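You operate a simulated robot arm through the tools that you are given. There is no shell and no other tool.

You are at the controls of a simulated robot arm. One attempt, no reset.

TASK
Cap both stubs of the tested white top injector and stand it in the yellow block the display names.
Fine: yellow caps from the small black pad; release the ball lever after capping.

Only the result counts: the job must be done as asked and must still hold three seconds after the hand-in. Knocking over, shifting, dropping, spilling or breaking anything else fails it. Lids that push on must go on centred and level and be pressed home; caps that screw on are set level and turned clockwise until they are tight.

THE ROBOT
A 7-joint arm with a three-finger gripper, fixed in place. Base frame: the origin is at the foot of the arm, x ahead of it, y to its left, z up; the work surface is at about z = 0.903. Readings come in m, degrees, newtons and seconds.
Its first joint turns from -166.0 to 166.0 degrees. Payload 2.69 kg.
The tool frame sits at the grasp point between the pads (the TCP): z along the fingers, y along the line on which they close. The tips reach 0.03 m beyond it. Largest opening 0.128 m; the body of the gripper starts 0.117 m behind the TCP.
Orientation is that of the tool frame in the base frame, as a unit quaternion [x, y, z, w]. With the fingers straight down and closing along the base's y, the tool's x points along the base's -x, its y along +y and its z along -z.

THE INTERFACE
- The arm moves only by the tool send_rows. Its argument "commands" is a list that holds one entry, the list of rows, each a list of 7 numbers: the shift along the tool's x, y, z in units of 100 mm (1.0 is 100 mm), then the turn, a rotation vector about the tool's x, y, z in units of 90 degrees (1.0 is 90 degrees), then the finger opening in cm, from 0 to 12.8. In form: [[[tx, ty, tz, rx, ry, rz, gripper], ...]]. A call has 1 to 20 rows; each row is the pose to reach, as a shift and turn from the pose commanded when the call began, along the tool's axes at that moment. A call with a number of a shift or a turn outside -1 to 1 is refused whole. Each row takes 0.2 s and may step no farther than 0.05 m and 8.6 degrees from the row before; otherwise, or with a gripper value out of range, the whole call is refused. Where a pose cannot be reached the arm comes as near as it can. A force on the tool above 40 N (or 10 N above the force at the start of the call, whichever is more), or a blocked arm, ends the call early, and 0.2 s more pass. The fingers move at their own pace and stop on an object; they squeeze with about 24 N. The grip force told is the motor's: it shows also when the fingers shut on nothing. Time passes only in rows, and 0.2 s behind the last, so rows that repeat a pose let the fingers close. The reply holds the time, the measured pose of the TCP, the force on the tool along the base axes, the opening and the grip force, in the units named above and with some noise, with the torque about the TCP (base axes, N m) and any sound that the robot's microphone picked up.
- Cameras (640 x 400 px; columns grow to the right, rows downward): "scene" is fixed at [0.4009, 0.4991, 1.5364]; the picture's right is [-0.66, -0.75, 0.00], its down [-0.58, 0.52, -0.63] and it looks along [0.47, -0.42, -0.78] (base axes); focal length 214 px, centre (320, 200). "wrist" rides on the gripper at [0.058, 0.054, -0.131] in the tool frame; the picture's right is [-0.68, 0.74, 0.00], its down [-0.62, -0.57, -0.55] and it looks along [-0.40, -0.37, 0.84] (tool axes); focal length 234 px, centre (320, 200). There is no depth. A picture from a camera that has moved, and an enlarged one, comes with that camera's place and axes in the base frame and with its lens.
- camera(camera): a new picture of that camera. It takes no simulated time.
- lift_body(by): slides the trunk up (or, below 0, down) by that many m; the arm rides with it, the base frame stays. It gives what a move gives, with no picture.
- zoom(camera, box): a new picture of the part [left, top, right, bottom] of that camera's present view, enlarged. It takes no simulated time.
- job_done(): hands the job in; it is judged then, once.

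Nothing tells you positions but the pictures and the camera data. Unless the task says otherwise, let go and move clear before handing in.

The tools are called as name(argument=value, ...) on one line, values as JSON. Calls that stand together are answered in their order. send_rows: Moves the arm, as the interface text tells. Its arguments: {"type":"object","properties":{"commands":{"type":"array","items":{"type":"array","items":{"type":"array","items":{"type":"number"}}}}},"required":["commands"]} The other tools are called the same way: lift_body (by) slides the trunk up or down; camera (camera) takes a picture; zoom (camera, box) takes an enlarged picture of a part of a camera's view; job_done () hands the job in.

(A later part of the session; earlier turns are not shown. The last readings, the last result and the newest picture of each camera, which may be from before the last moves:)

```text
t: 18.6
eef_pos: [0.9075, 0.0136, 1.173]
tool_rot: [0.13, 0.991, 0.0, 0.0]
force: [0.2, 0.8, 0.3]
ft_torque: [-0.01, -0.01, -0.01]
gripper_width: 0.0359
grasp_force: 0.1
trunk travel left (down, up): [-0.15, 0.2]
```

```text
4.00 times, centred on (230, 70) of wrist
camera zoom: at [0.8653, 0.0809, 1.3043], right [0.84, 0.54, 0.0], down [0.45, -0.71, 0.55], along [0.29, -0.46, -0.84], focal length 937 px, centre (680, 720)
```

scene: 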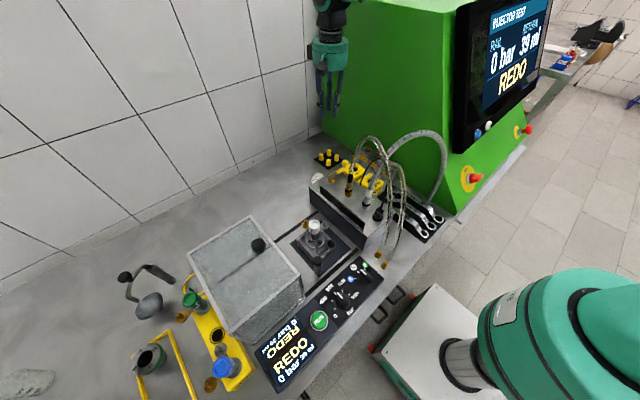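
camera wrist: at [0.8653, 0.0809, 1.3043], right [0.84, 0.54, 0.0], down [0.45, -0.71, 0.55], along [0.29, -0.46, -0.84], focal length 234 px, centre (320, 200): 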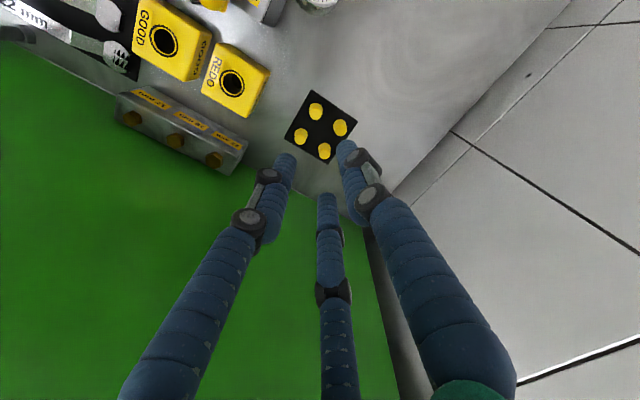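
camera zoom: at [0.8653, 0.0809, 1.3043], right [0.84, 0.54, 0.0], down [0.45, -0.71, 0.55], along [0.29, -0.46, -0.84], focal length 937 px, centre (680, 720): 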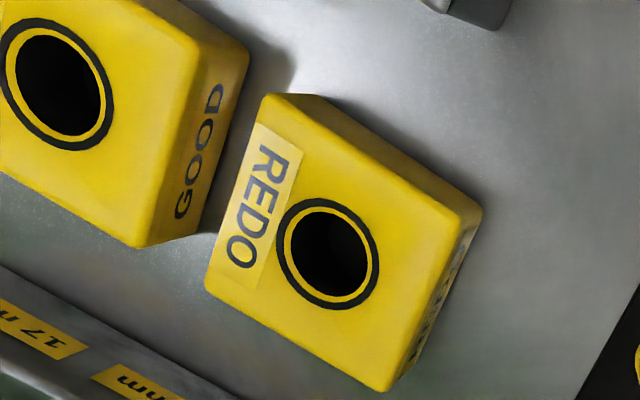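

send_rows(commands=[[[0.008, -0.085, 0.3, 0, 0, 0, 3.6], [0.008, -0.085, 0.6, 0, 0, 0, 3.6], [0.008, -0.085, 0.9, 0, 0, 0, 3.6], [0.008, -0.085, 1.0, 0, 0, 0, 3.6], [0.008, -0.085, 1.0, 0, 0, 0, 3.6]]])

send_rows(commands=[[[0, 0, 0.3, 0, 0, 0, 3.6], [0, 0, 0.6, 0, 0, 0, 3.6], [0, 0, 0.7, 0, 0, 0, 3.6], [0, 0, 0.7, 0, 0, 0, 3.6]]])

camera(camera="scene")

camera(camera="wrist")

zoom(camera="wrist", box=[270, 80, 370, 180])

zoom(camera="scene", box=[305, 110, 365, 180])

```text
t: 19.8
eef_pos: [0.9015, 0.0072, 1.0737]
tool_rot: [0.131, 0.991, 0.0, 0.0]
force: [-0.5, 0.1, 0.1]
ft_torque: [-0.01, 0.0, 0.0]
gripper_width: 0.0361
grasp_force: 0.0
trunk travel left (down, up): [-0.15, 0.2]
```

```text
t: 20.8
eef_pos: [0.9019, 0.0058, 1.004]
tool_rot: [0.131, 0.991, 0.0, 0.0]
force: [0.2, 0.2, 0.2]
ft_torque: [-0.01, -0.06, 0.01]
gripper_width: 0.0359
grasp_force: 0.0
trunk travel left (down, up): [-0.15, 0.2]
```

```text
taken
```

scene: 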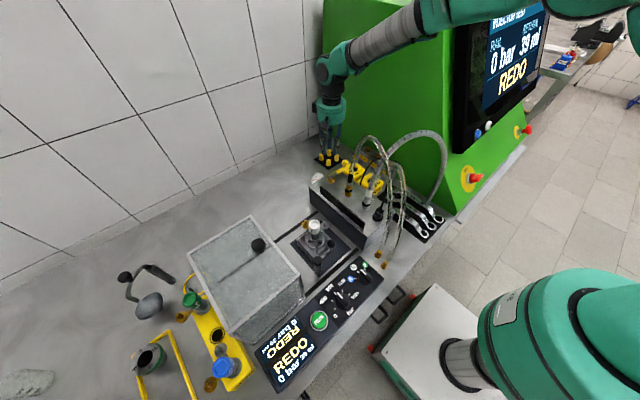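

```text
taken
camera wrist: at [0.861, 0.072, 1.1349], right [0.84, 0.54, 0.0], down [0.45, -0.71, 0.55], along [0.29, -0.46, -0.84], focal length 234 px, centre (320, 200)
```

wrist: 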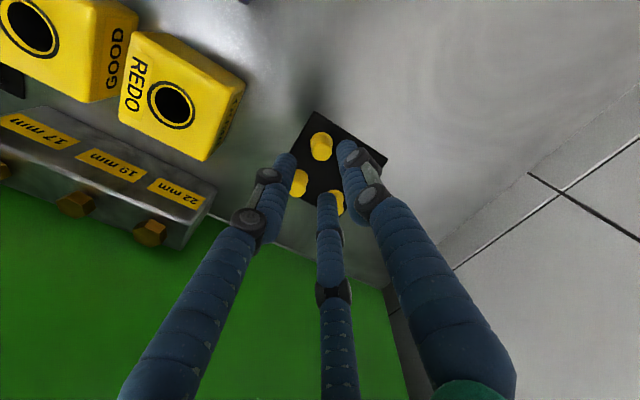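

```text
4.00 times, centred on (320, 130) of wrist
camera zoom: at [0.861, 0.072, 1.1349], right [0.84, 0.54, 0.0], down [0.45, -0.71, 0.55], along [0.29, -0.46, -0.84], focal length 937 px, centre (320, 480)
```

zoom: 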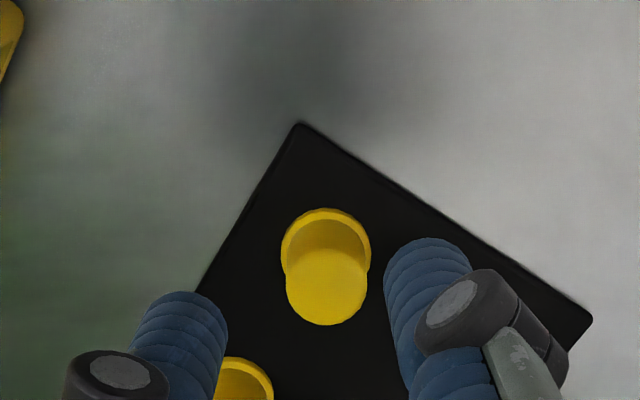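

```text
5.71 times, centred on (335, 145) of scene
camera zoom: at [0.4009, 0.4991, 1.5364], right [-0.66, -0.75, 0.0], down [-0.58, 0.52, -0.63], along [0.47, -0.42, -0.78], focal length 1226 px, centre (234, 514)
```

zoom: 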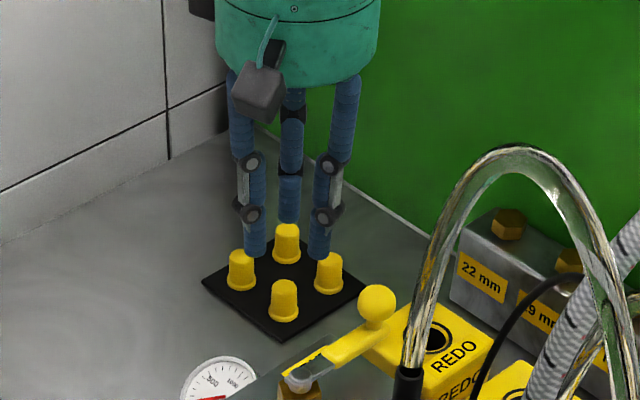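

The cap is centred under the fingers. I'm descending to grasp it.

send_rows(commands=[[[-0.009, 0.01, 0.2, 0, 0, 0, 3.6], [-0.009, 0.01, 0.4, 0, 0, 0, 3.6], [-0.009, 0.01, 0.5, 0, 0, 0, 3.6], [-0.009, 0.01, 0.6, 0, 0, 0, 3.6], [-0.009, 0.01, 0.6, 0, 0, 0, 3.6]]])

zoom(camera="scene", box=[305, 110, 365, 180])

zoom(camera="wrist", box=[250, 110, 390, 230])

```text
t: 22.0
eef_pos: [0.9024, 0.0068, 0.9445]
tool_rot: [0.131, 0.991, -0.001, 0.0]
force: [0.2, 0.0, 0.1]
ft_torque: [-0.02, 0.03, 0.01]
gripper_width: 0.036
grasp_force: 0.1
trunk travel left (down, up): [-0.15, 0.2]
```

```text
5.71 times, centred on (335, 145) of scene
camera zoom: at [0.4009, 0.4991, 1.5364], right [-0.66, -0.75, 0.0], down [-0.58, 0.52, -0.63], along [0.47, -0.42, -0.78], focal length 1226 px, centre (234, 514)
```

zoom: 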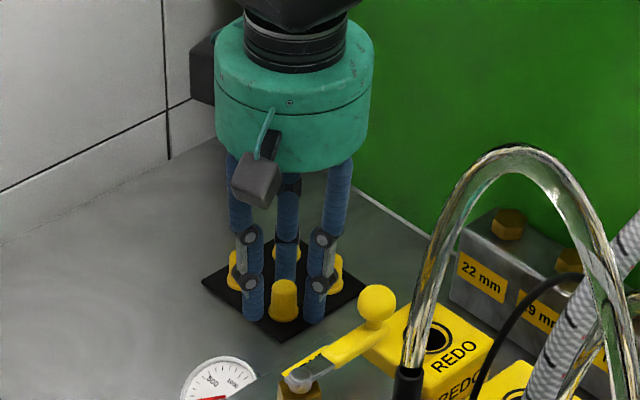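

```text
3.33 times, centred on (320, 170) of wrist
camera zoom: at [0.8611, 0.0729, 1.0754], right [0.84, 0.54, 0.0], down [0.45, -0.71, 0.55], along [0.29, -0.46, -0.84], focal length 781 px, centre (320, 300)
```

zoom: 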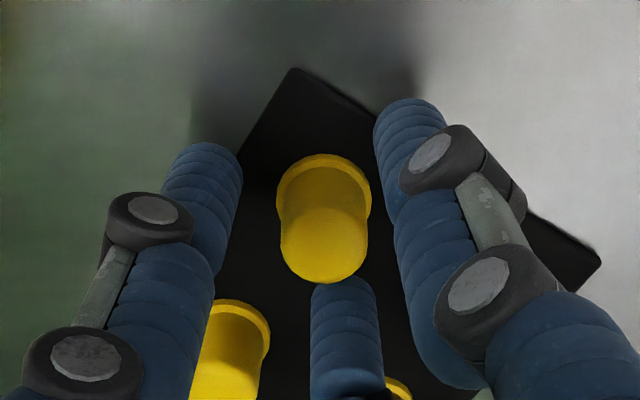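

send_rows(commands=[[[0, 0, 0, 0, 0, 0, 2.6], [0, 0, 0, 0, 0, 0, 1.6], [0, 0, 0, 0, 0, 0, 0.8], [0, 0, 0, 0, 0, 0, 0.8]]])

zoom(camera="wrist", box=[250, 110, 390, 230])

zoom(camera="scene", box=[305, 110, 365, 180])

```text
t: 23.0
eef_pos: [0.9025, 0.0049, 0.9433]
tool_rot: [0.13, 0.991, 0.0, 0.0]
force: [-0.5, 0.5, 0.1]
ft_torque: [0.04, 0.0, -0.03]
gripper_width: 0.0173
grasp_force: 24.1
trunk travel left (down, up): [-0.15, 0.2]
```

```text
3.33 times, centred on (320, 170) of wrist
camera zoom: at [0.8611, 0.0729, 1.0756], right [0.84, 0.54, 0.0], down [0.45, -0.71, 0.55], along [0.29, -0.46, -0.84], focal length 781 px, centre (320, 300)
```

zoom: 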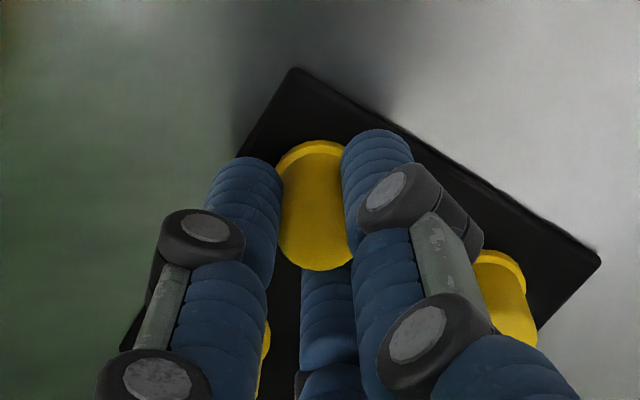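

```text
5.71 times, centred on (335, 145) of scene
camera zoom: at [0.4009, 0.4991, 1.5364], right [-0.66, -0.75, 0.0], down [-0.58, 0.52, -0.63], along [0.47, -0.42, -0.78], focal length 1226 px, centre (234, 514)
```

zoom: 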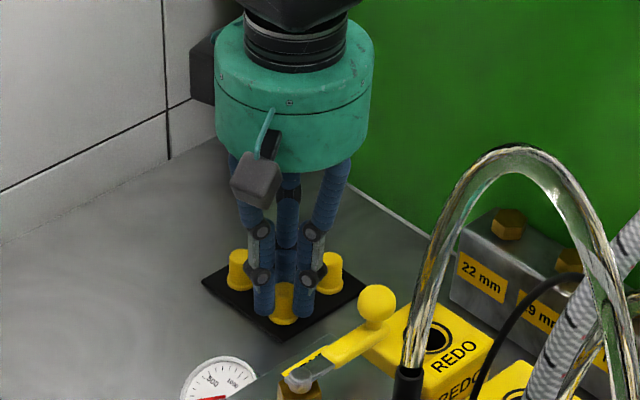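

send_rows(commands=[[[0, 0, -0.1, 0, 0, 0, 0.8], [0, 0, -0.3, 0, 0, 0, 0.8], [0, 0, -0.6, 0, 0, 0, 0.8], [0, 0, -1.0, 0, 0, 0, 0.8], [0, 0, -1.0, 0, 0, 0, 0.8]]])

zoom(camera="wrist", box=[250, 110, 390, 230])

zoom(camera="scene", box=[305, 90, 365, 180])

```text
t: 24.2
eef_pos: [0.9012, 0.0055, 1.0451]
tool_rot: [0.131, 0.991, 0.0, 0.001]
force: [0.8, -0.4, 0.5]
ft_torque: [0.02, -0.03, -0.01]
gripper_width: 0.0173
grasp_force: 23.8
trunk travel left (down, up): [-0.15, 0.2]
```

```text
3.33 times, centred on (320, 170) of wrist
camera zoom: at [0.8593, 0.0726, 1.1759], right [0.84, 0.54, 0.0], down [0.45, -0.71, 0.55], along [0.29, -0.46, -0.84], focal length 781 px, centre (320, 300)
```

zoom: 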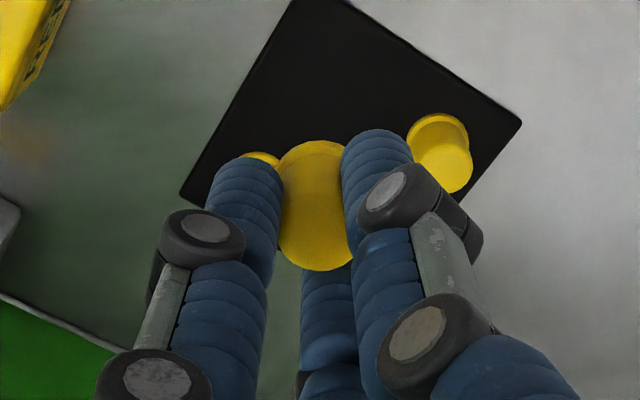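

```text
4.44 times, centred on (335, 135) of scene
camera zoom: at [0.4009, 0.4991, 1.5364], right [-0.66, -0.75, 0.0], down [-0.58, 0.52, -0.63], along [0.47, -0.42, -0.78], focal length 953 px, centre (253, 489)
```

zoom: 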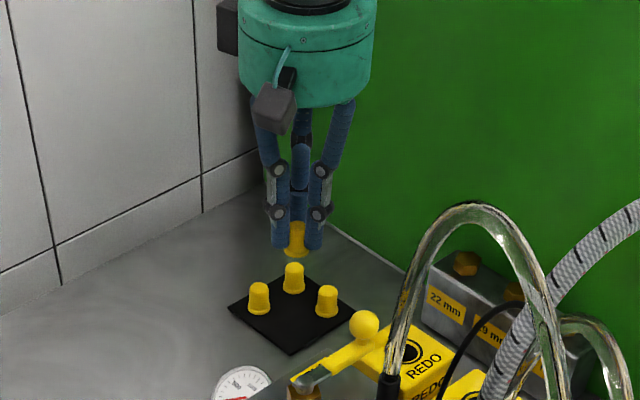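

The cap is held cleanly with its skirt just below the fingertips. I'll carry it back around the +x side, above the hoses, to the gold stub.

send_rows(commands=[[[0, 0, -0.5, 0, 0, 0, 0.8], [0.1, 0.2, -0.9, 0, 0, 0, 0.8], [0.3, 0.6, -1.0, 0, 0, 0, 0.8], [0.56, 1.0, -1.0, 0, 0, 0, 0.8]]])

send_rows(commands=[[[0.3, 0.17, -0.3, 0, 0, 0, 0.8], [0.6, 0.35, -0.6, 0, 0, 0, 0.8], [0.98, 0.566, -0.8, 0, 0, 0, 0.8]]])

send_rows(commands=[[[0.3, 0.23, 0, 0, 0, 0, 0.8], [0.6, 0.46, 0, 0, 0, 0, 0.8], [0.909, 0.688, 0, 0, 0, 0, 0.8]]])

send_rows(commands=[[[0, 0, 0.2, 0, 0, -0.085, 0.8], [0, 0, 0.4, 0, 0, -0.17, 0.8], [0, 0, 0.6, 0, 0, -0.255, 0.8], [0, 0, 0.8, 0, 0, -0.34, 0.8], [0, 0, 1.0, 0, 0, -0.425, 0.8], [0, 0, 1.0, 0, 0, -0.5, 0.8], [0, 0, 1.0, 0, 0, -0.5, 0.8]]])

camera(camera="wrist")

camera(camera="scene")

```text
t: 25.2
eef_pos: [0.8737, 0.1186, 1.1408]
tool_rot: [0.131, 0.991, 0.001, -0.001]
force: [-0.4, 0.3, 0.2]
ft_torque: [0.0, 0.03, 0.0]
gripper_width: 0.0172
grasp_force: 24.4
trunk travel left (down, up): [-0.15, 0.2]
```

```text
t: 26.0
eef_pos: [0.7956, 0.1991, 1.2238]
tool_rot: [0.131, 0.991, 0.0, 0.001]
force: [0.5, 0.6, 0.3]
ft_torque: [-0.02, 0.04, 0.0]
gripper_width: 0.0171
grasp_force: 24.2
trunk travel left (down, up): [-0.15, 0.2]
```

```text
t: 26.8
eef_pos: [0.7245, 0.2875, 1.2231]
tool_rot: [0.13, 0.991, 0.0, 0.0]
force: [-0.1, 0.5, -0.7]
ft_torque: [-0.05, -0.01, 0.02]
gripper_width: 0.0176
grasp_force: 24.0
trunk travel left (down, up): [-0.15, 0.2]
```

```text
t: 28.4
eef_pos: [0.7241, 0.2875, 1.1243]
tool_rot: [-0.259, 0.966, 0.0, 0.001]
force: [0.1, -0.1, -0.6]
ft_torque: [0.01, -0.01, 0.03]
gripper_width: 0.0171
grasp_force: 24.0
trunk travel left (down, up): [-0.15, 0.2]
```

```text
taken
camera wrist: at [0.648, 0.305, 1.2542], right [0.22, 0.98, 0.0], down [0.82, -0.18, 0.55], along [0.54, -0.12, -0.84], focal length 234 px, centre (320, 200)
```

wrist: 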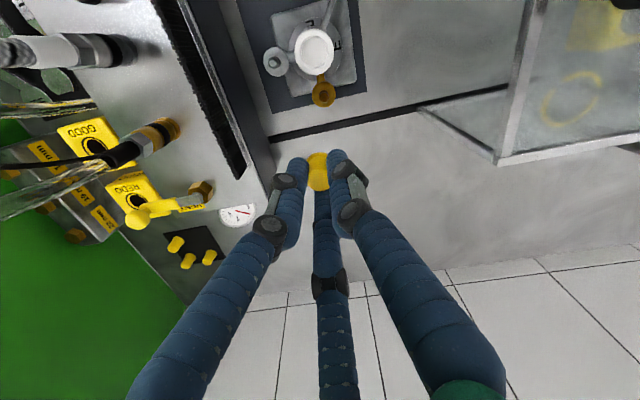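

```text
taken
```

scene: 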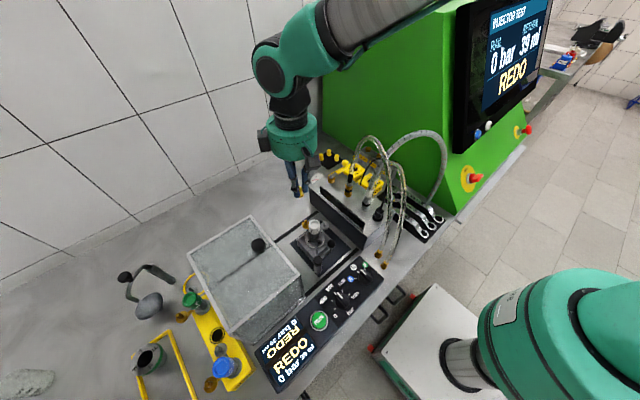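

zoom(camera="wrist", box=[250, 20, 370, 110])

zoom(camera="wrist", box=[260, 120, 380, 220])

zoom(camera="scene", box=[270, 140, 350, 250])

```text
4.44 times, centred on (310, 65) of wrist
camera zoom: at [0.648, 0.305, 1.2542], right [0.22, 0.98, 0.0], down [0.82, -0.18, 0.55], along [0.54, -0.12, -0.84], focal length 1041 px, centre (364, 800)
```

zoom: 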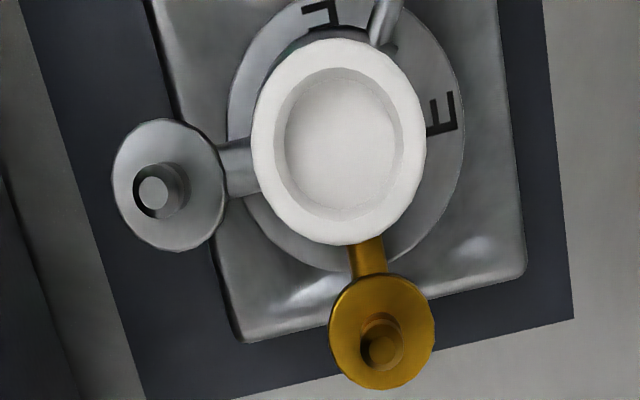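

```text
4.00 times, centred on (320, 170) of wrist
camera zoom: at [0.648, 0.305, 1.2542], right [0.22, 0.98, 0.0], down [0.82, -0.18, 0.55], along [0.54, -0.12, -0.84], focal length 937 px, centre (320, 320)
```

zoom: 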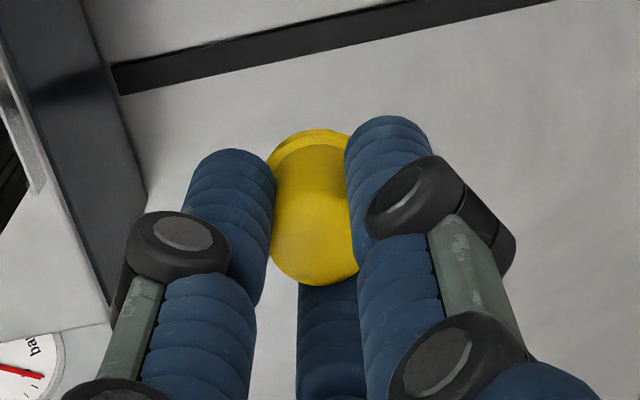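

```text
3.64 times, centred on (310, 195) of scene
camera zoom: at [0.4009, 0.4991, 1.5364], right [-0.66, -0.75, 0.0], down [-0.58, 0.52, -0.63], along [0.47, -0.42, -0.78], focal length 780 px, centre (356, 218)
```

zoom: 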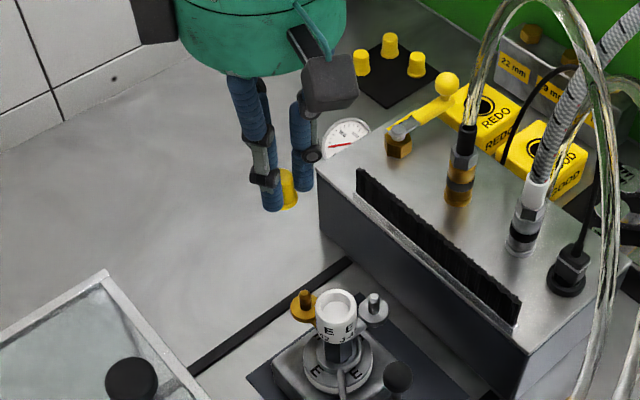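

send_rows(commands=[[[0.08, 0.1, 0.1, 0, 0, 0, 0.8], [0.16, 0.2, 0.2, 0, 0, 0, 0.8], [0.233, 0.285, 0.35, 0, 0, 0, 0.8], [0.233, 0.285, 0.53, 0, 0, 0, 0.8], [0.233, 0.285, 0.53, 0, 0, 0, 0.8]]])

zoom(camera="wrist", box=[260, 80, 380, 200])

zoom(camera="scene", box=[280, 190, 350, 250])

camera(camera="wrist")

```text
t: 29.6
eef_pos: [0.6906, 0.3013, 1.0699]
tool_rot: [-0.259, 0.966, -0.001, 0.0]
force: [0.4, -0.1, -1.3]
ft_torque: [0.02, -0.01, 0.0]
gripper_width: 0.017
grasp_force: 23.7
trunk travel left (down, up): [-0.15, 0.2]
```

```text
3.33 times, centred on (320, 140) of wrist
camera zoom: at [0.6149, 0.3195, 1.201], right [0.22, 0.98, 0.0], down [0.82, -0.18, 0.55], along [0.53, -0.12, -0.84], focal length 781 px, centre (320, 400)
```

zoom: 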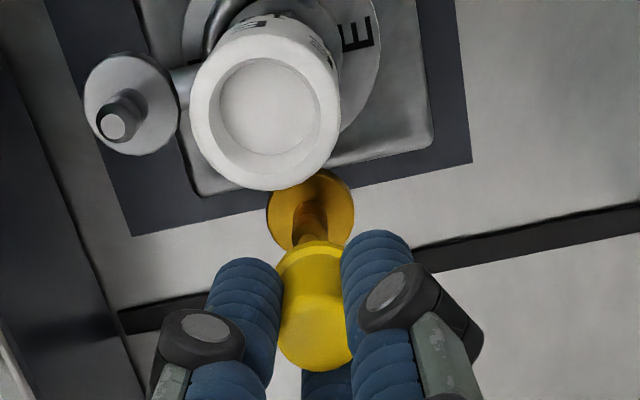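

```text
6.67 times, centred on (315, 220) of scene
camera zoom: at [0.4009, 0.4991, 1.5364], right [-0.66, -0.75, 0.0], down [-0.58, 0.52, -0.63], along [0.47, -0.42, -0.78], focal length 1430 px, centre (353, 67)
```

zoom: 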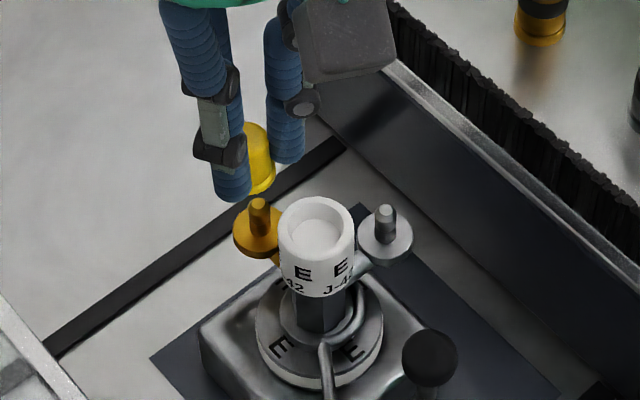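

```text
taken
camera wrist: at [0.6149, 0.3195, 1.201], right [0.22, 0.98, 0.0], down [0.82, -0.18, 0.55], along [0.53, -0.12, -0.84], focal length 234 px, centre (320, 200)
```

wrist: 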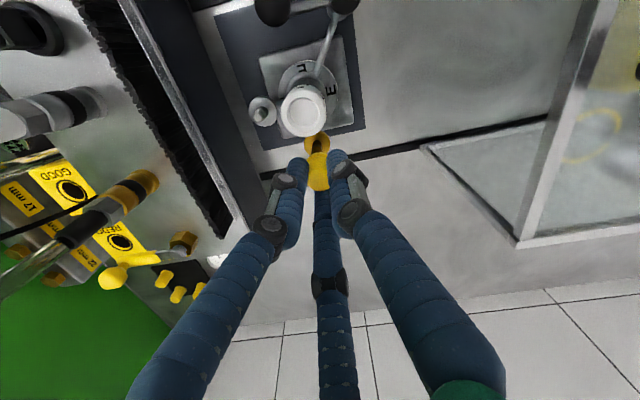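

zoom(camera="wrist", box=[295, 120, 345, 200])

zoom(camera="scene", box=[295, 205, 325, 230])

```text
5.00 times, centred on (320, 160) of wrist
camera zoom: at [0.6149, 0.3195, 1.201], right [0.22, 0.98, 0.0], down [0.82, -0.18, 0.55], along [0.53, -0.12, -0.84], focal length 1171 px, centre (320, 400)
```

zoom: 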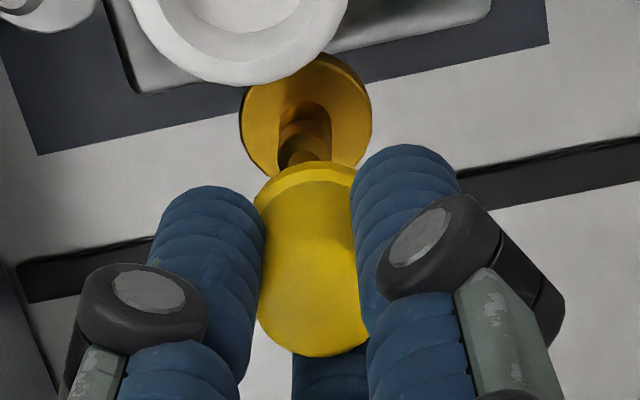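

```text
16.00 times, centred on (310, 218) of scene
camera zoom: at [0.4009, 0.4991, 1.5364], right [-0.66, -0.75, 0.0], down [-0.58, 0.52, -0.63], along [0.47, -0.42, -0.78], focal length 3432 px, centre (480, -80)
```

zoom: 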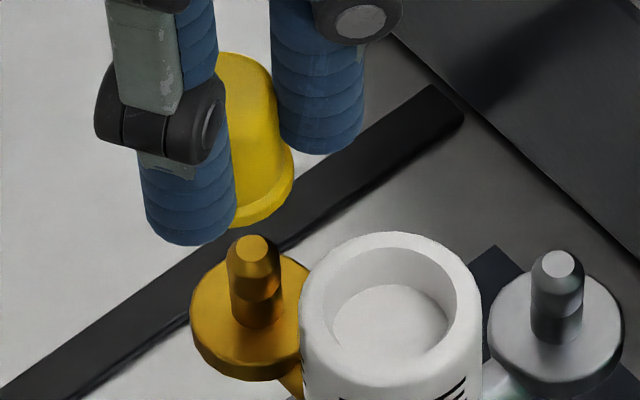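

I measured the cap axis as about 3 mm off the gold peg in both views. I'll correct that and lower the cap to just above the peg.

send_rows(commands=[[[0.004, -0.029, 0.0, 0, 0, 0, 0.8], [0.004, -0.029, 0.1, 0, 0, 0, 0.8], [0.004, -0.029, 0.19, 0, 0, 0, 0.8], [0.004, -0.029, 0.19, 0, 0, 0, 0.8]]])

zoom(camera="wrist", box=[295, 120, 345, 200])

zoom(camera="scene", box=[295, 205, 325, 230])

```text
t: 30.6
eef_pos: [0.692, 0.2999, 1.0512]
tool_rot: [-0.258, 0.966, 0.0, 0.0]
force: [0.2, -0.2, 0.3]
ft_torque: [-0.01, -0.01, 0.0]
gripper_width: 0.0172
grasp_force: 24.1
trunk travel left (down, up): [-0.15, 0.2]
```

```text
5.00 times, centred on (320, 160) of wrist
camera zoom: at [0.6162, 0.316, 1.1824], right [0.22, 0.98, 0.0], down [0.82, -0.18, 0.55], along [0.54, -0.12, -0.84], focal length 1171 px, centre (320, 400)
```

zoom: 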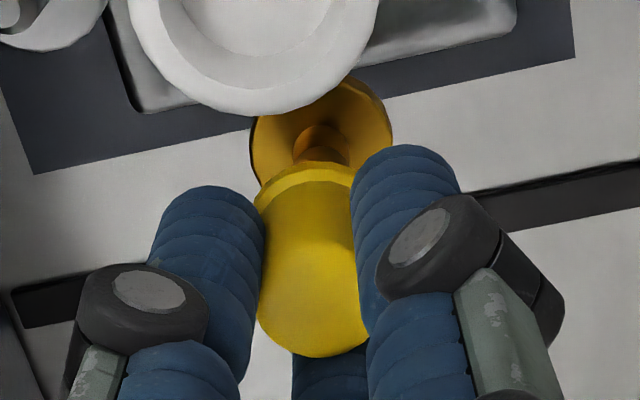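

```text
16.00 times, centred on (310, 218) of scene
camera zoom: at [0.4009, 0.4991, 1.5364], right [-0.66, -0.75, 0.0], down [-0.58, 0.52, -0.63], along [0.47, -0.42, -0.78], focal length 3432 px, centre (480, -80)
```

zoom: 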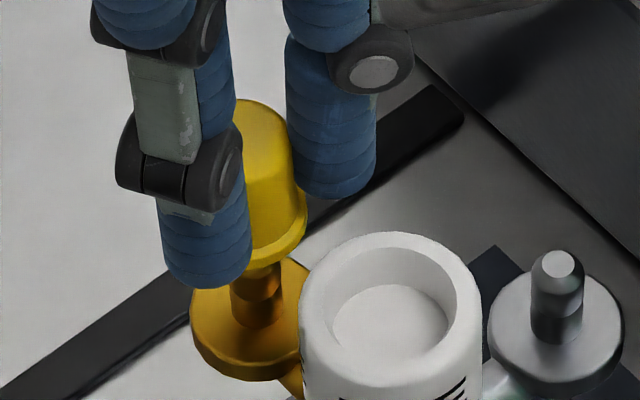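

Alignment is now within about a millimetre, so I'm lowering the cap onto the peg.

send_rows(commands=[[[-0.003, 0.005, 0.03, 0, 0, 0, 0.8], [-0.003, 0.005, 0.06, 0, 0, 0, 0.8], [-0.003, 0.005, 0.1, 0, 0, 0, 0.8], [-0.003, 0.005, 0.14, 0, 0, 0, 0.8], [-0.003, 0.005, 0.18, 0, 0, 0, 0.8], [-0.003, 0.005, 0.22, 0, 0, 0, 0.8]]])

zoom(camera="scene", box=[295, 205, 325, 230])

zoom(camera="wrist", box=[295, 120, 345, 200])

```text
t: 32.0
eef_pos: [0.6926, 0.298, 1.0287]
tool_rot: [-0.259, 0.966, 0.0, 0.0]
force: [0.5, -0.1, -0.3]
ft_torque: [-0.03, -0.04, -0.04]
gripper_width: 0.0172
grasp_force: 24.5
trunk travel left (down, up): [-0.15, 0.2]
```

```text
16.00 times, centred on (310, 218) of scene
camera zoom: at [0.4009, 0.4991, 1.5364], right [-0.66, -0.75, 0.0], down [-0.58, 0.52, -0.63], along [0.47, -0.42, -0.78], focal length 3432 px, centre (480, -80)
```

zoom: 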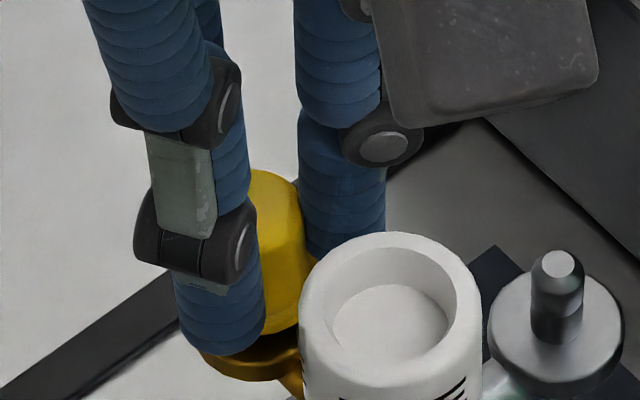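

```text
5.00 times, centred on (320, 160) of wrist
camera zoom: at [0.6152, 0.3152, 1.1606], right [0.22, 0.98, 0.0], down [0.82, -0.18, 0.55], along [0.54, -0.12, -0.84], focal length 1171 px, centre (320, 400)
```

zoom: 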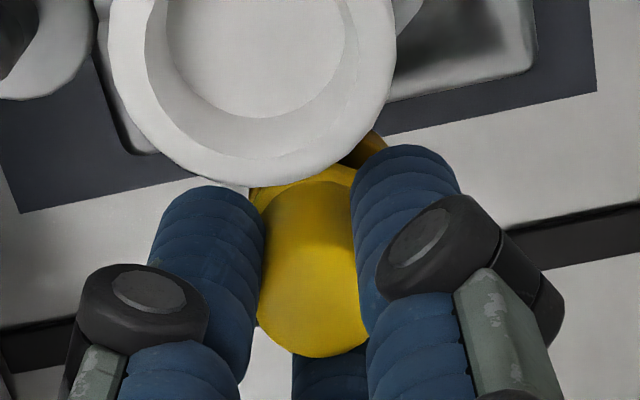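

The cap is sleeved over the peg with no force yet. I'll continue down in small steps to seat it.

send_rows(commands=[[[0, 0, 0.02, 0, 0, 0, 0.8], [0, 0, 0.04, 0, 0, 0, 0.8], [0, 0, 0.06, 0, 0, 0, 0.8], [0, 0, 0.06, 0, 0, 0, 0.8]]])

```text
t: 33.0
eef_pos: [0.6923, 0.299, 1.0243]
tool_rot: [-0.259, 0.966, 0.0, 0.0]
force: [1.1, -0.9, 5.8]
ft_torque: [-0.07, -0.03, -0.01]
gripper_width: 0.0172
grasp_force: 24.2
trunk travel left (down, up): [-0.15, 0.2]
```

send_rows(commands=[[[0, 0, 0.01, 0, 0, 0, 0.8], [0, 0, 0.02, 0, 0, 0, 0.8], [0, 0, 0.03, 0, 0, 0, 0.8], [0, 0, 0.03, 0, 0, 0, 0.8]]])

zoom(camera="scene", box=[295, 205, 325, 230])

```text
t: 34.0
eef_pos: [0.693, 0.2992, 1.0236]
tool_rot: [-0.258, 0.966, 0.001, 0.002]
force: [1.3, 2.2, 24.7]
ft_torque: [0.07, -0.03, 0.03]
gripper_width: 0.0172
grasp_force: 23.5
trunk travel left (down, up): [-0.15, 0.2]
```

```text
16.00 times, centred on (310, 218) of scene
camera zoom: at [0.4009, 0.4991, 1.5364], right [-0.66, -0.75, 0.0], down [-0.58, 0.52, -0.63], along [0.47, -0.42, -0.78], focal length 3432 px, centre (480, -80)
```

zoom: 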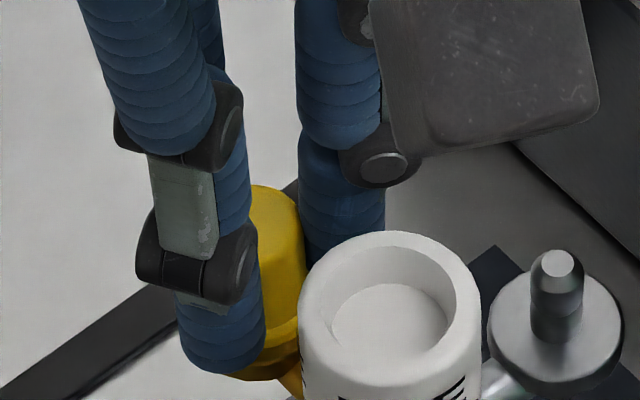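

send_rows(commands=[[[0, 0, 0.007, 0, 0, 0, 0.8], [0, 0, 0.014, 0, 0, 0, 0.8], [0, 0, 0.02, 0, 0, 0, 0.8], [0, 0, 0.02, 0, 0, 0, 0.8]]])

zoom(camera="scene", box=[295, 205, 325, 230])

```text
t: 35.0
eef_pos: [0.6905, 0.2977, 1.0194]
tool_rot: [-0.259, 0.966, -0.001, 0.001]
force: [8.4, -2.1, 24.3]
ft_torque: [-0.08, -0.27, -0.01]
gripper_width: 0.0171
grasp_force: 23.6
trunk travel left (down, up): [-0.15, 0.2]
```

```text
16.00 times, centred on (310, 218) of scene
camera zoom: at [0.4009, 0.4991, 1.5364], right [-0.66, -0.75, 0.0], down [-0.58, 0.52, -0.63], along [0.47, -0.42, -0.78], focal length 3432 px, centre (480, -80)
```

zoom: 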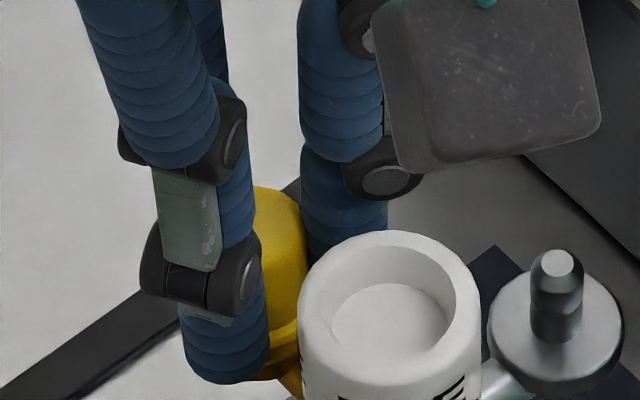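

The cap stopped moving down at about flange height. I'll open slightly, rise, and inspect it.

send_rows(commands=[[[0, 0, -0.02, 0, 0, 0, 0.8], [0, 0, -0.03, 0, 0, 0, 2.0], [0, 0, -0.03, 0, 0, 0, 2.8], [0, 0, -0.1, 0, 0, 0, 2.8], [0, 0, -0.3, 0, 0, 0, 2.8], [0, 0, -0.6, 0, 0, 0, 2.8], [0, 0, -1.0, 0, 0, 0, 2.8], [0, 0, -1.0, 0, 0, 0, 2.8]]])

zoom(camera="scene", box=[295, 205, 340, 240])

zoom(camera="wrist", box=[250, 40, 370, 140])

```text
t: 36.8
eef_pos: [0.6894, 0.2987, 1.1178]
tool_rot: [-0.259, 0.966, 0.0, 0.0]
force: [-0.1, 0.1, 0.7]
ft_torque: [0.01, -0.05, 0.0]
gripper_width: 0.0283
grasp_force: 0.0
trunk travel left (down, up): [-0.15, 0.2]
```

```text
11.43 times, centred on (318, 222) of scene
camera zoom: at [0.4009, 0.4991, 1.5364], right [-0.66, -0.75, 0.0], down [-0.58, 0.52, -0.63], along [0.47, -0.42, -0.78], focal length 2451 px, centre (349, -57)
```

zoom: 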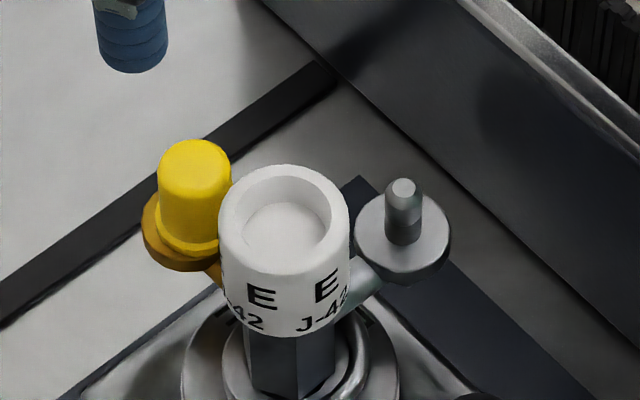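

```text
4.00 times, centred on (310, 90) of wrist
camera zoom: at [0.6137, 0.3163, 1.2491], right [0.22, 0.98, 0.0], down [0.82, -0.18, 0.55], along [0.54, -0.12, -0.84], focal length 937 px, centre (360, 640)
```

zoom: 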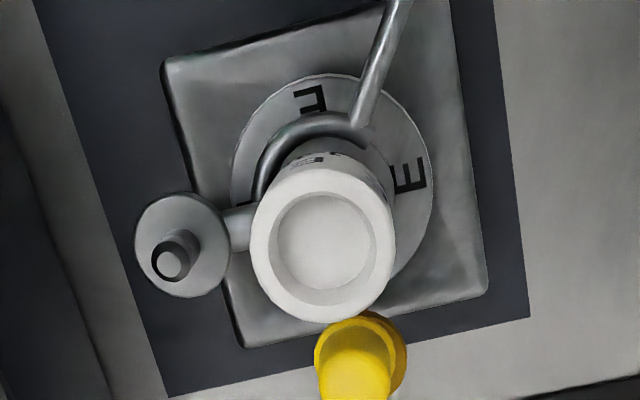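

The cap sits level over the gold stub. To make sure it's fully home, I'll press on its top with closed fingers.

send_rows(commands=[[[0.01, 0.031, 0.0, 0, 0, 0, 0], [0.01, 0.031, 0.2, 0, 0, 0, 0], [0.01, 0.031, 0.4, 0, 0, 0, 0], [0.01, 0.031, 0.6, 0, 0, 0, 0], [0.01, 0.031, 0.66, 0, 0, 0, 0], [0.01, 0.031, 0.66, 0, 0, 0, 0]]])

zoom(camera="scene", box=[295, 195, 340, 240])

zoom(camera="wrist", box=[260, 80, 380, 200])

```text
t: 38.2
eef_pos: [0.6892, 0.3006, 1.0525]
tool_rot: [-0.259, 0.966, 0.0, 0.0]
force: [0.5, 0.5, 0.4]
ft_torque: [-0.01, 0.01, 0.01]
gripper_width: 0.0019
grasp_force: 24.0
trunk travel left (down, up): [-0.15, 0.2]
```

```text
8.89 times, centred on (318, 218) of scene
camera zoom: at [0.4009, 0.4991, 1.5364], right [-0.66, -0.75, 0.0], down [-0.58, 0.52, -0.63], along [0.47, -0.42, -0.78], focal length 1906 px, centre (342, 44)
```

zoom: 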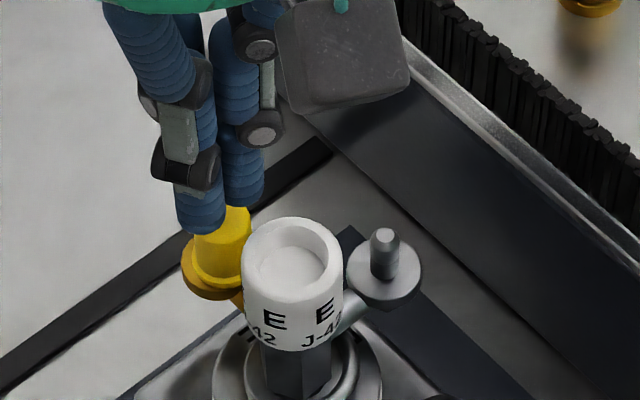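

```text
3.33 times, centred on (320, 140) of wrist
camera zoom: at [0.6128, 0.3178, 1.1838], right [0.22, 0.98, 0.0], down [0.82, -0.18, 0.55], along [0.54, -0.12, -0.84], focal length 781 px, centre (320, 400)
```

zoom: 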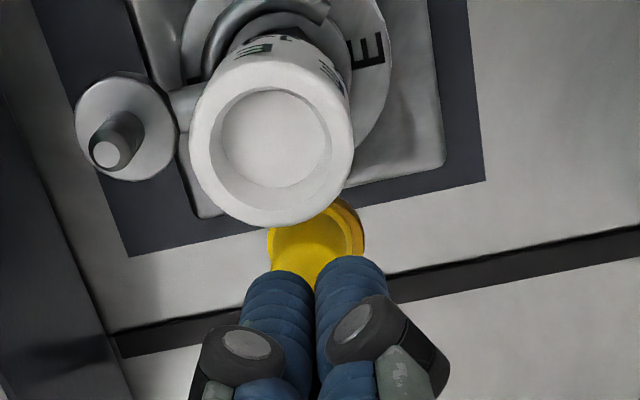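

send_rows(commands=[[[0, 0, 0.03, 0, 0, 0, 0], [0, 0, 0.05, 0, 0, 0, 0], [0, 0, 0.07, 0, 0, 0, 0], [0, 0, 0.09, 0, 0, 0, 0], [0, 0, 0.1, 0, 0, 0, 0], [0, 0, 0.1, 0, 0, 0, 0]]])

```text
t: 39.6
eef_pos: [0.6894, 0.3021, 1.0431]
tool_rot: [-0.259, 0.966, 0.001, 0.001]
force: [0.3, 0.8, -1.4]
ft_torque: [-0.01, -0.01, 0.0]
gripper_width: 0.0021
grasp_force: 24.1
trunk travel left (down, up): [-0.15, 0.2]
```

send_rows(commands=[[[0, 0, 0.02, 0, 0, 0, 0], [0, 0, 0.03, 0, 0, 0, 0], [0, 0, 0.04, 0, 0, 0, 0], [0, 0, 0.05, 0, 0, 0, 0], [0, 0, 0.05, 0, 0, 0, 0]]])

zoom(camera="scene", box=[295, 195, 340, 240])

```text
t: 40.8
eef_pos: [0.6887, 0.3015, 1.0379]
tool_rot: [-0.258, 0.966, 0.001, 0.0]
force: [0.0, 0.0, -0.6]
ft_torque: [-0.01, -0.02, -0.02]
gripper_width: 0.0021
grasp_force: 24.1
trunk travel left (down, up): [-0.15, 0.2]
```

```text
8.89 times, centred on (318, 218) of scene
camera zoom: at [0.4009, 0.4991, 1.5364], right [-0.66, -0.75, 0.0], down [-0.58, 0.52, -0.63], along [0.47, -0.42, -0.78], focal length 1906 px, centre (342, 44)
```

zoom: 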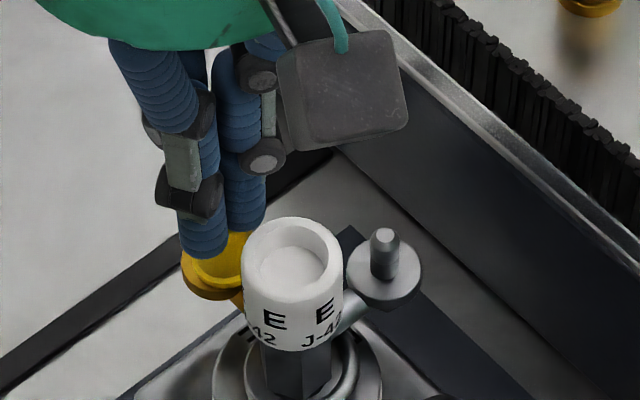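

send_rows(commands=[[[0, 0, 0.01, 0, 0, 0, 0], [0, 0, 0.02, 0, 0, 0, 0], [0, 0, 0.03, 0, 0, 0, 0], [0, 0, 0.04, 0, 0, 0, 0], [0, 0, 0.04, 0, 0, 0, 0]]])

zoom(camera="scene", box=[295, 195, 340, 240])

zoom(camera="wrist", box=[260, 80, 380, 200])

```text
t: 42.0
eef_pos: [0.6881, 0.3003, 1.0374]
tool_rot: [-0.259, 0.966, 0.0, 0.002]
force: [0.8, -0.2, 24.8]
ft_torque: [-0.07, -0.04, 0.01]
gripper_width: 0.006
grasp_force: 24.3
trunk travel left (down, up): [-0.15, 0.2]
```

```text
8.89 times, centred on (318, 218) of scene
camera zoom: at [0.4009, 0.4991, 1.5364], right [-0.66, -0.75, 0.0], down [-0.58, 0.52, -0.63], along [0.47, -0.42, -0.78], focal length 1906 px, centre (342, 44)
```

zoom: 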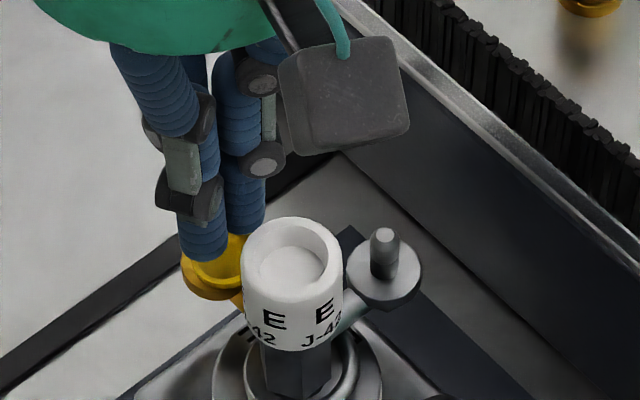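

```text
3.33 times, centred on (320, 140) of wrist
camera zoom: at [0.6125, 0.3175, 1.1673], right [0.22, 0.98, 0.0], down [0.81, -0.18, 0.55], along [0.54, -0.12, -0.83], focal length 781 px, centre (320, 400)
```

zoom: 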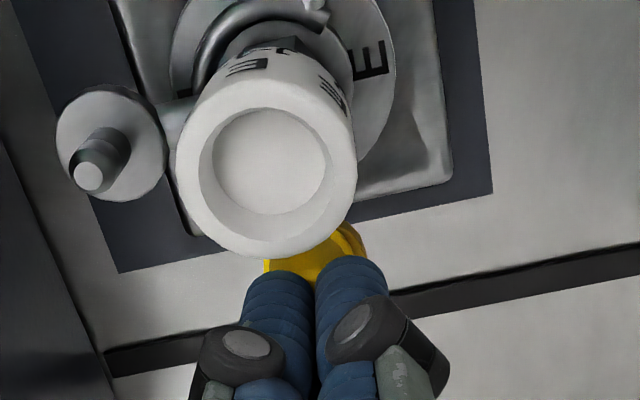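

send_rows(commands=[[[0, 0, 0.006, 0, 0, 0, 0], [0, 0, 0.012, 0, 0, 0, 0], [0, 0, 0.012, 0, 0, 0, 0]]])

```text
t: 42.9
eef_pos: [0.691, 0.3005, 1.0369]
tool_rot: [-0.259, 0.966, 0.0, 0.003]
force: [-3.4, -0.9, 12.2]
ft_torque: [-0.03, 0.09, -0.03]
gripper_width: 0.0059
grasp_force: 23.7
trunk travel left (down, up): [-0.15, 0.2]
stopped in row 3: the force on the tool passed its limit at 40 N (the readings are from after the stop); the commanded pose is now the measured one
```

That was a firm press, over 40 N on top. I'll lift off and inspect the cap.

send_rows(commands=[[[0, 0, -0.1, 0, 0, 0, 0.6], [0, 0, -0.4, 0, 0, 0, 0.6], [0, 0, -0.8, 0, 0, 0, 1.5], [0, 0, -1.0, 0, 0, 0, 3.6], [0, 0, -1.0, 0, 0, 0, 3.6]]])

zoom(camera="scene", box=[295, 205, 340, 240])

zoom(camera="wrist", box=[250, 40, 370, 140])

```text
t: 44.1
eef_pos: [0.691, 0.3004, 1.135]
tool_rot: [-0.259, 0.966, 0.0, 0.001]
force: [-0.3, 0.7, 0.1]
ft_torque: [0.01, 0.0, -0.04]
gripper_width: 0.0364
grasp_force: 0.1
trunk travel left (down, up): [-0.15, 0.2]
```

```text
11.43 times, centred on (318, 222) of scene
camera zoom: at [0.4009, 0.4991, 1.5364], right [-0.66, -0.75, 0.0], down [-0.58, 0.52, -0.63], along [0.47, -0.42, -0.78], focal length 2451 px, centre (349, -57)
```

zoom: 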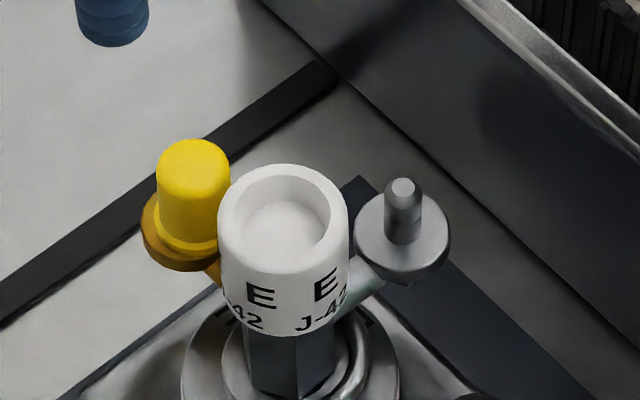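

```text
4.00 times, centred on (310, 90) of wrist
camera zoom: at [0.6135, 0.3182, 1.2659], right [0.22, 0.98, 0.0], down [0.81, -0.18, 0.55], along [0.54, -0.12, -0.83], focal length 937 px, centre (360, 640)
```

zoom: 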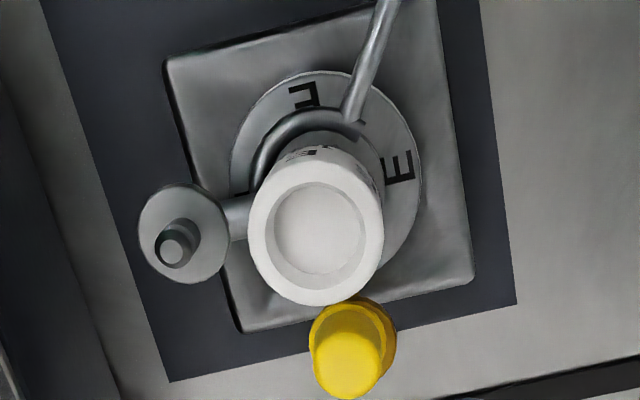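

The gold stub is capped and level. Now I'll fetch the second cap, the one at (0.949, 0.010).

send_rows(commands=[[[0, 0, -0.3, 0, 0, 0.085, 3.6], [0, 0, -0.6, 0, 0, 0.17, 3.6], [0, 0, -0.9, 0, 0, 0.255, 3.6], [0, 0, -0.9, 0, 0, 0.34, 3.6], [0, 0, -0.9, 0, 0, 0.425, 3.6], [0, 0, -0.9, 0, 0, 0.5, 3.6], [0, 0, -0.9, 0, 0, 0.5, 3.6]]])

send_rows(commands=[[[-0.4, -0.26, 0, 0, 0, 0, 3.6], [-0.812, -0.533, 0, 0, 0, 0, 3.6]]])

send_rows(commands=[[[-0.4, -0.26, 0, 0, 0, 0, 3.6], [-0.812, -0.533, 0, 0, 0, 0, 3.6]]])

send_rows(commands=[[[-0.4, -0.26, 0, 0, 0, 0, 3.6], [-0.812, -0.533, 0, 0, 0, 0, 3.6]]])

send_rows(commands=[[[-0.4, -0.26, 0.1, 0, 0, 0, 3.6], [-0.812, -0.533, 0.3, 0, 0, 0, 3.6], [-0.812, -0.533, 0.6, 0, 0, 0, 3.6], [-0.812, -0.533, 0.6, 0, 0, 0, 3.6]]])

camera(camera="wrist")

camera(camera="scene")

zoom(camera="wrist", box=[270, 70, 370, 160])

```text
t: 45.7
eef_pos: [0.6892, 0.3016, 1.2254]
tool_rot: [0.132, 0.991, -0.001, 0.002]
force: [-0.4, -0.7, -0.5]
ft_torque: [-0.03, -0.02, 0.03]
gripper_width: 0.0361
grasp_force: 0.0
trunk travel left (down, up): [-0.15, 0.2]
```

```text
t: 46.3
eef_pos: [0.7552, 0.2258, 1.2259]
tool_rot: [0.132, 0.991, 0.001, 0.001]
force: [0.1, 0.7, -0.1]
ft_torque: [0.02, 0.02, 0.02]
gripper_width: 0.0357
grasp_force: 0.2
trunk travel left (down, up): [-0.15, 0.2]
```

```text
t: 46.9
eef_pos: [0.8212, 0.1536, 1.2231]
tool_rot: [0.13, 0.991, 0.001, 0.0]
force: [-0.9, -0.6, -0.7]
ft_torque: [0.0, 0.0, -0.02]
gripper_width: 0.0362
grasp_force: 0.1
trunk travel left (down, up): [-0.15, 0.2]
```

```text
t: 47.5
eef_pos: [0.8842, 0.0842, 1.2224]
tool_rot: [0.132, 0.991, 0.001, 0.0]
force: [-0.4, 0.9, -1.4]
ft_torque: [-0.01, 0.03, -0.03]
gripper_width: 0.036
grasp_force: 0.0
trunk travel left (down, up): [-0.15, 0.2]
```

```text
refused: row 2 steps farther than a row can; nothing moved
```

```text
taken
camera wrist: at [0.8427, 0.1499, 1.3528], right [0.84, 0.54, 0.0], down [0.45, -0.71, 0.55], along [0.29, -0.46, -0.84], focal length 234 px, centre (320, 200)
```

wrist: 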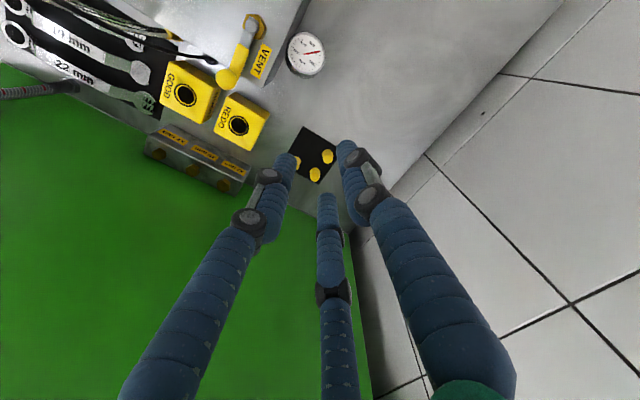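

```text
taken
```

scene: 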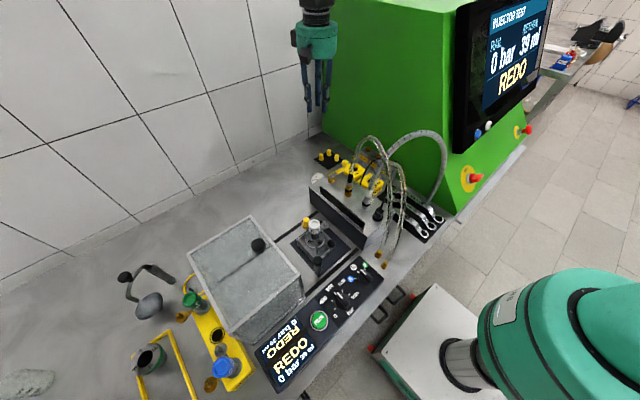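

```text
4.44 times, centred on (320, 115) of wrist
camera zoom: at [0.8427, 0.1499, 1.3528], right [0.84, 0.54, 0.0], down [0.45, -0.71, 0.55], along [0.29, -0.46, -0.84], focal length 1041 px, centre (320, 578)
```

zoom: 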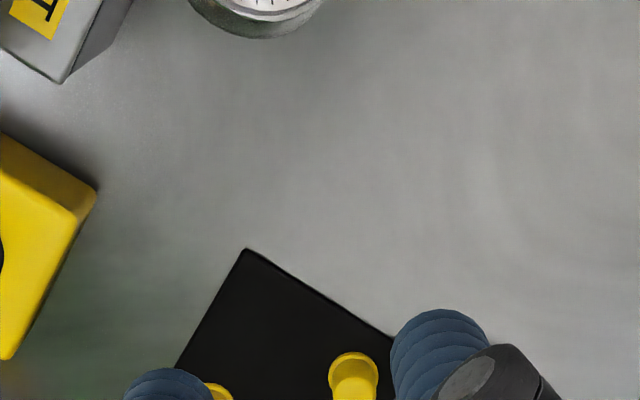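

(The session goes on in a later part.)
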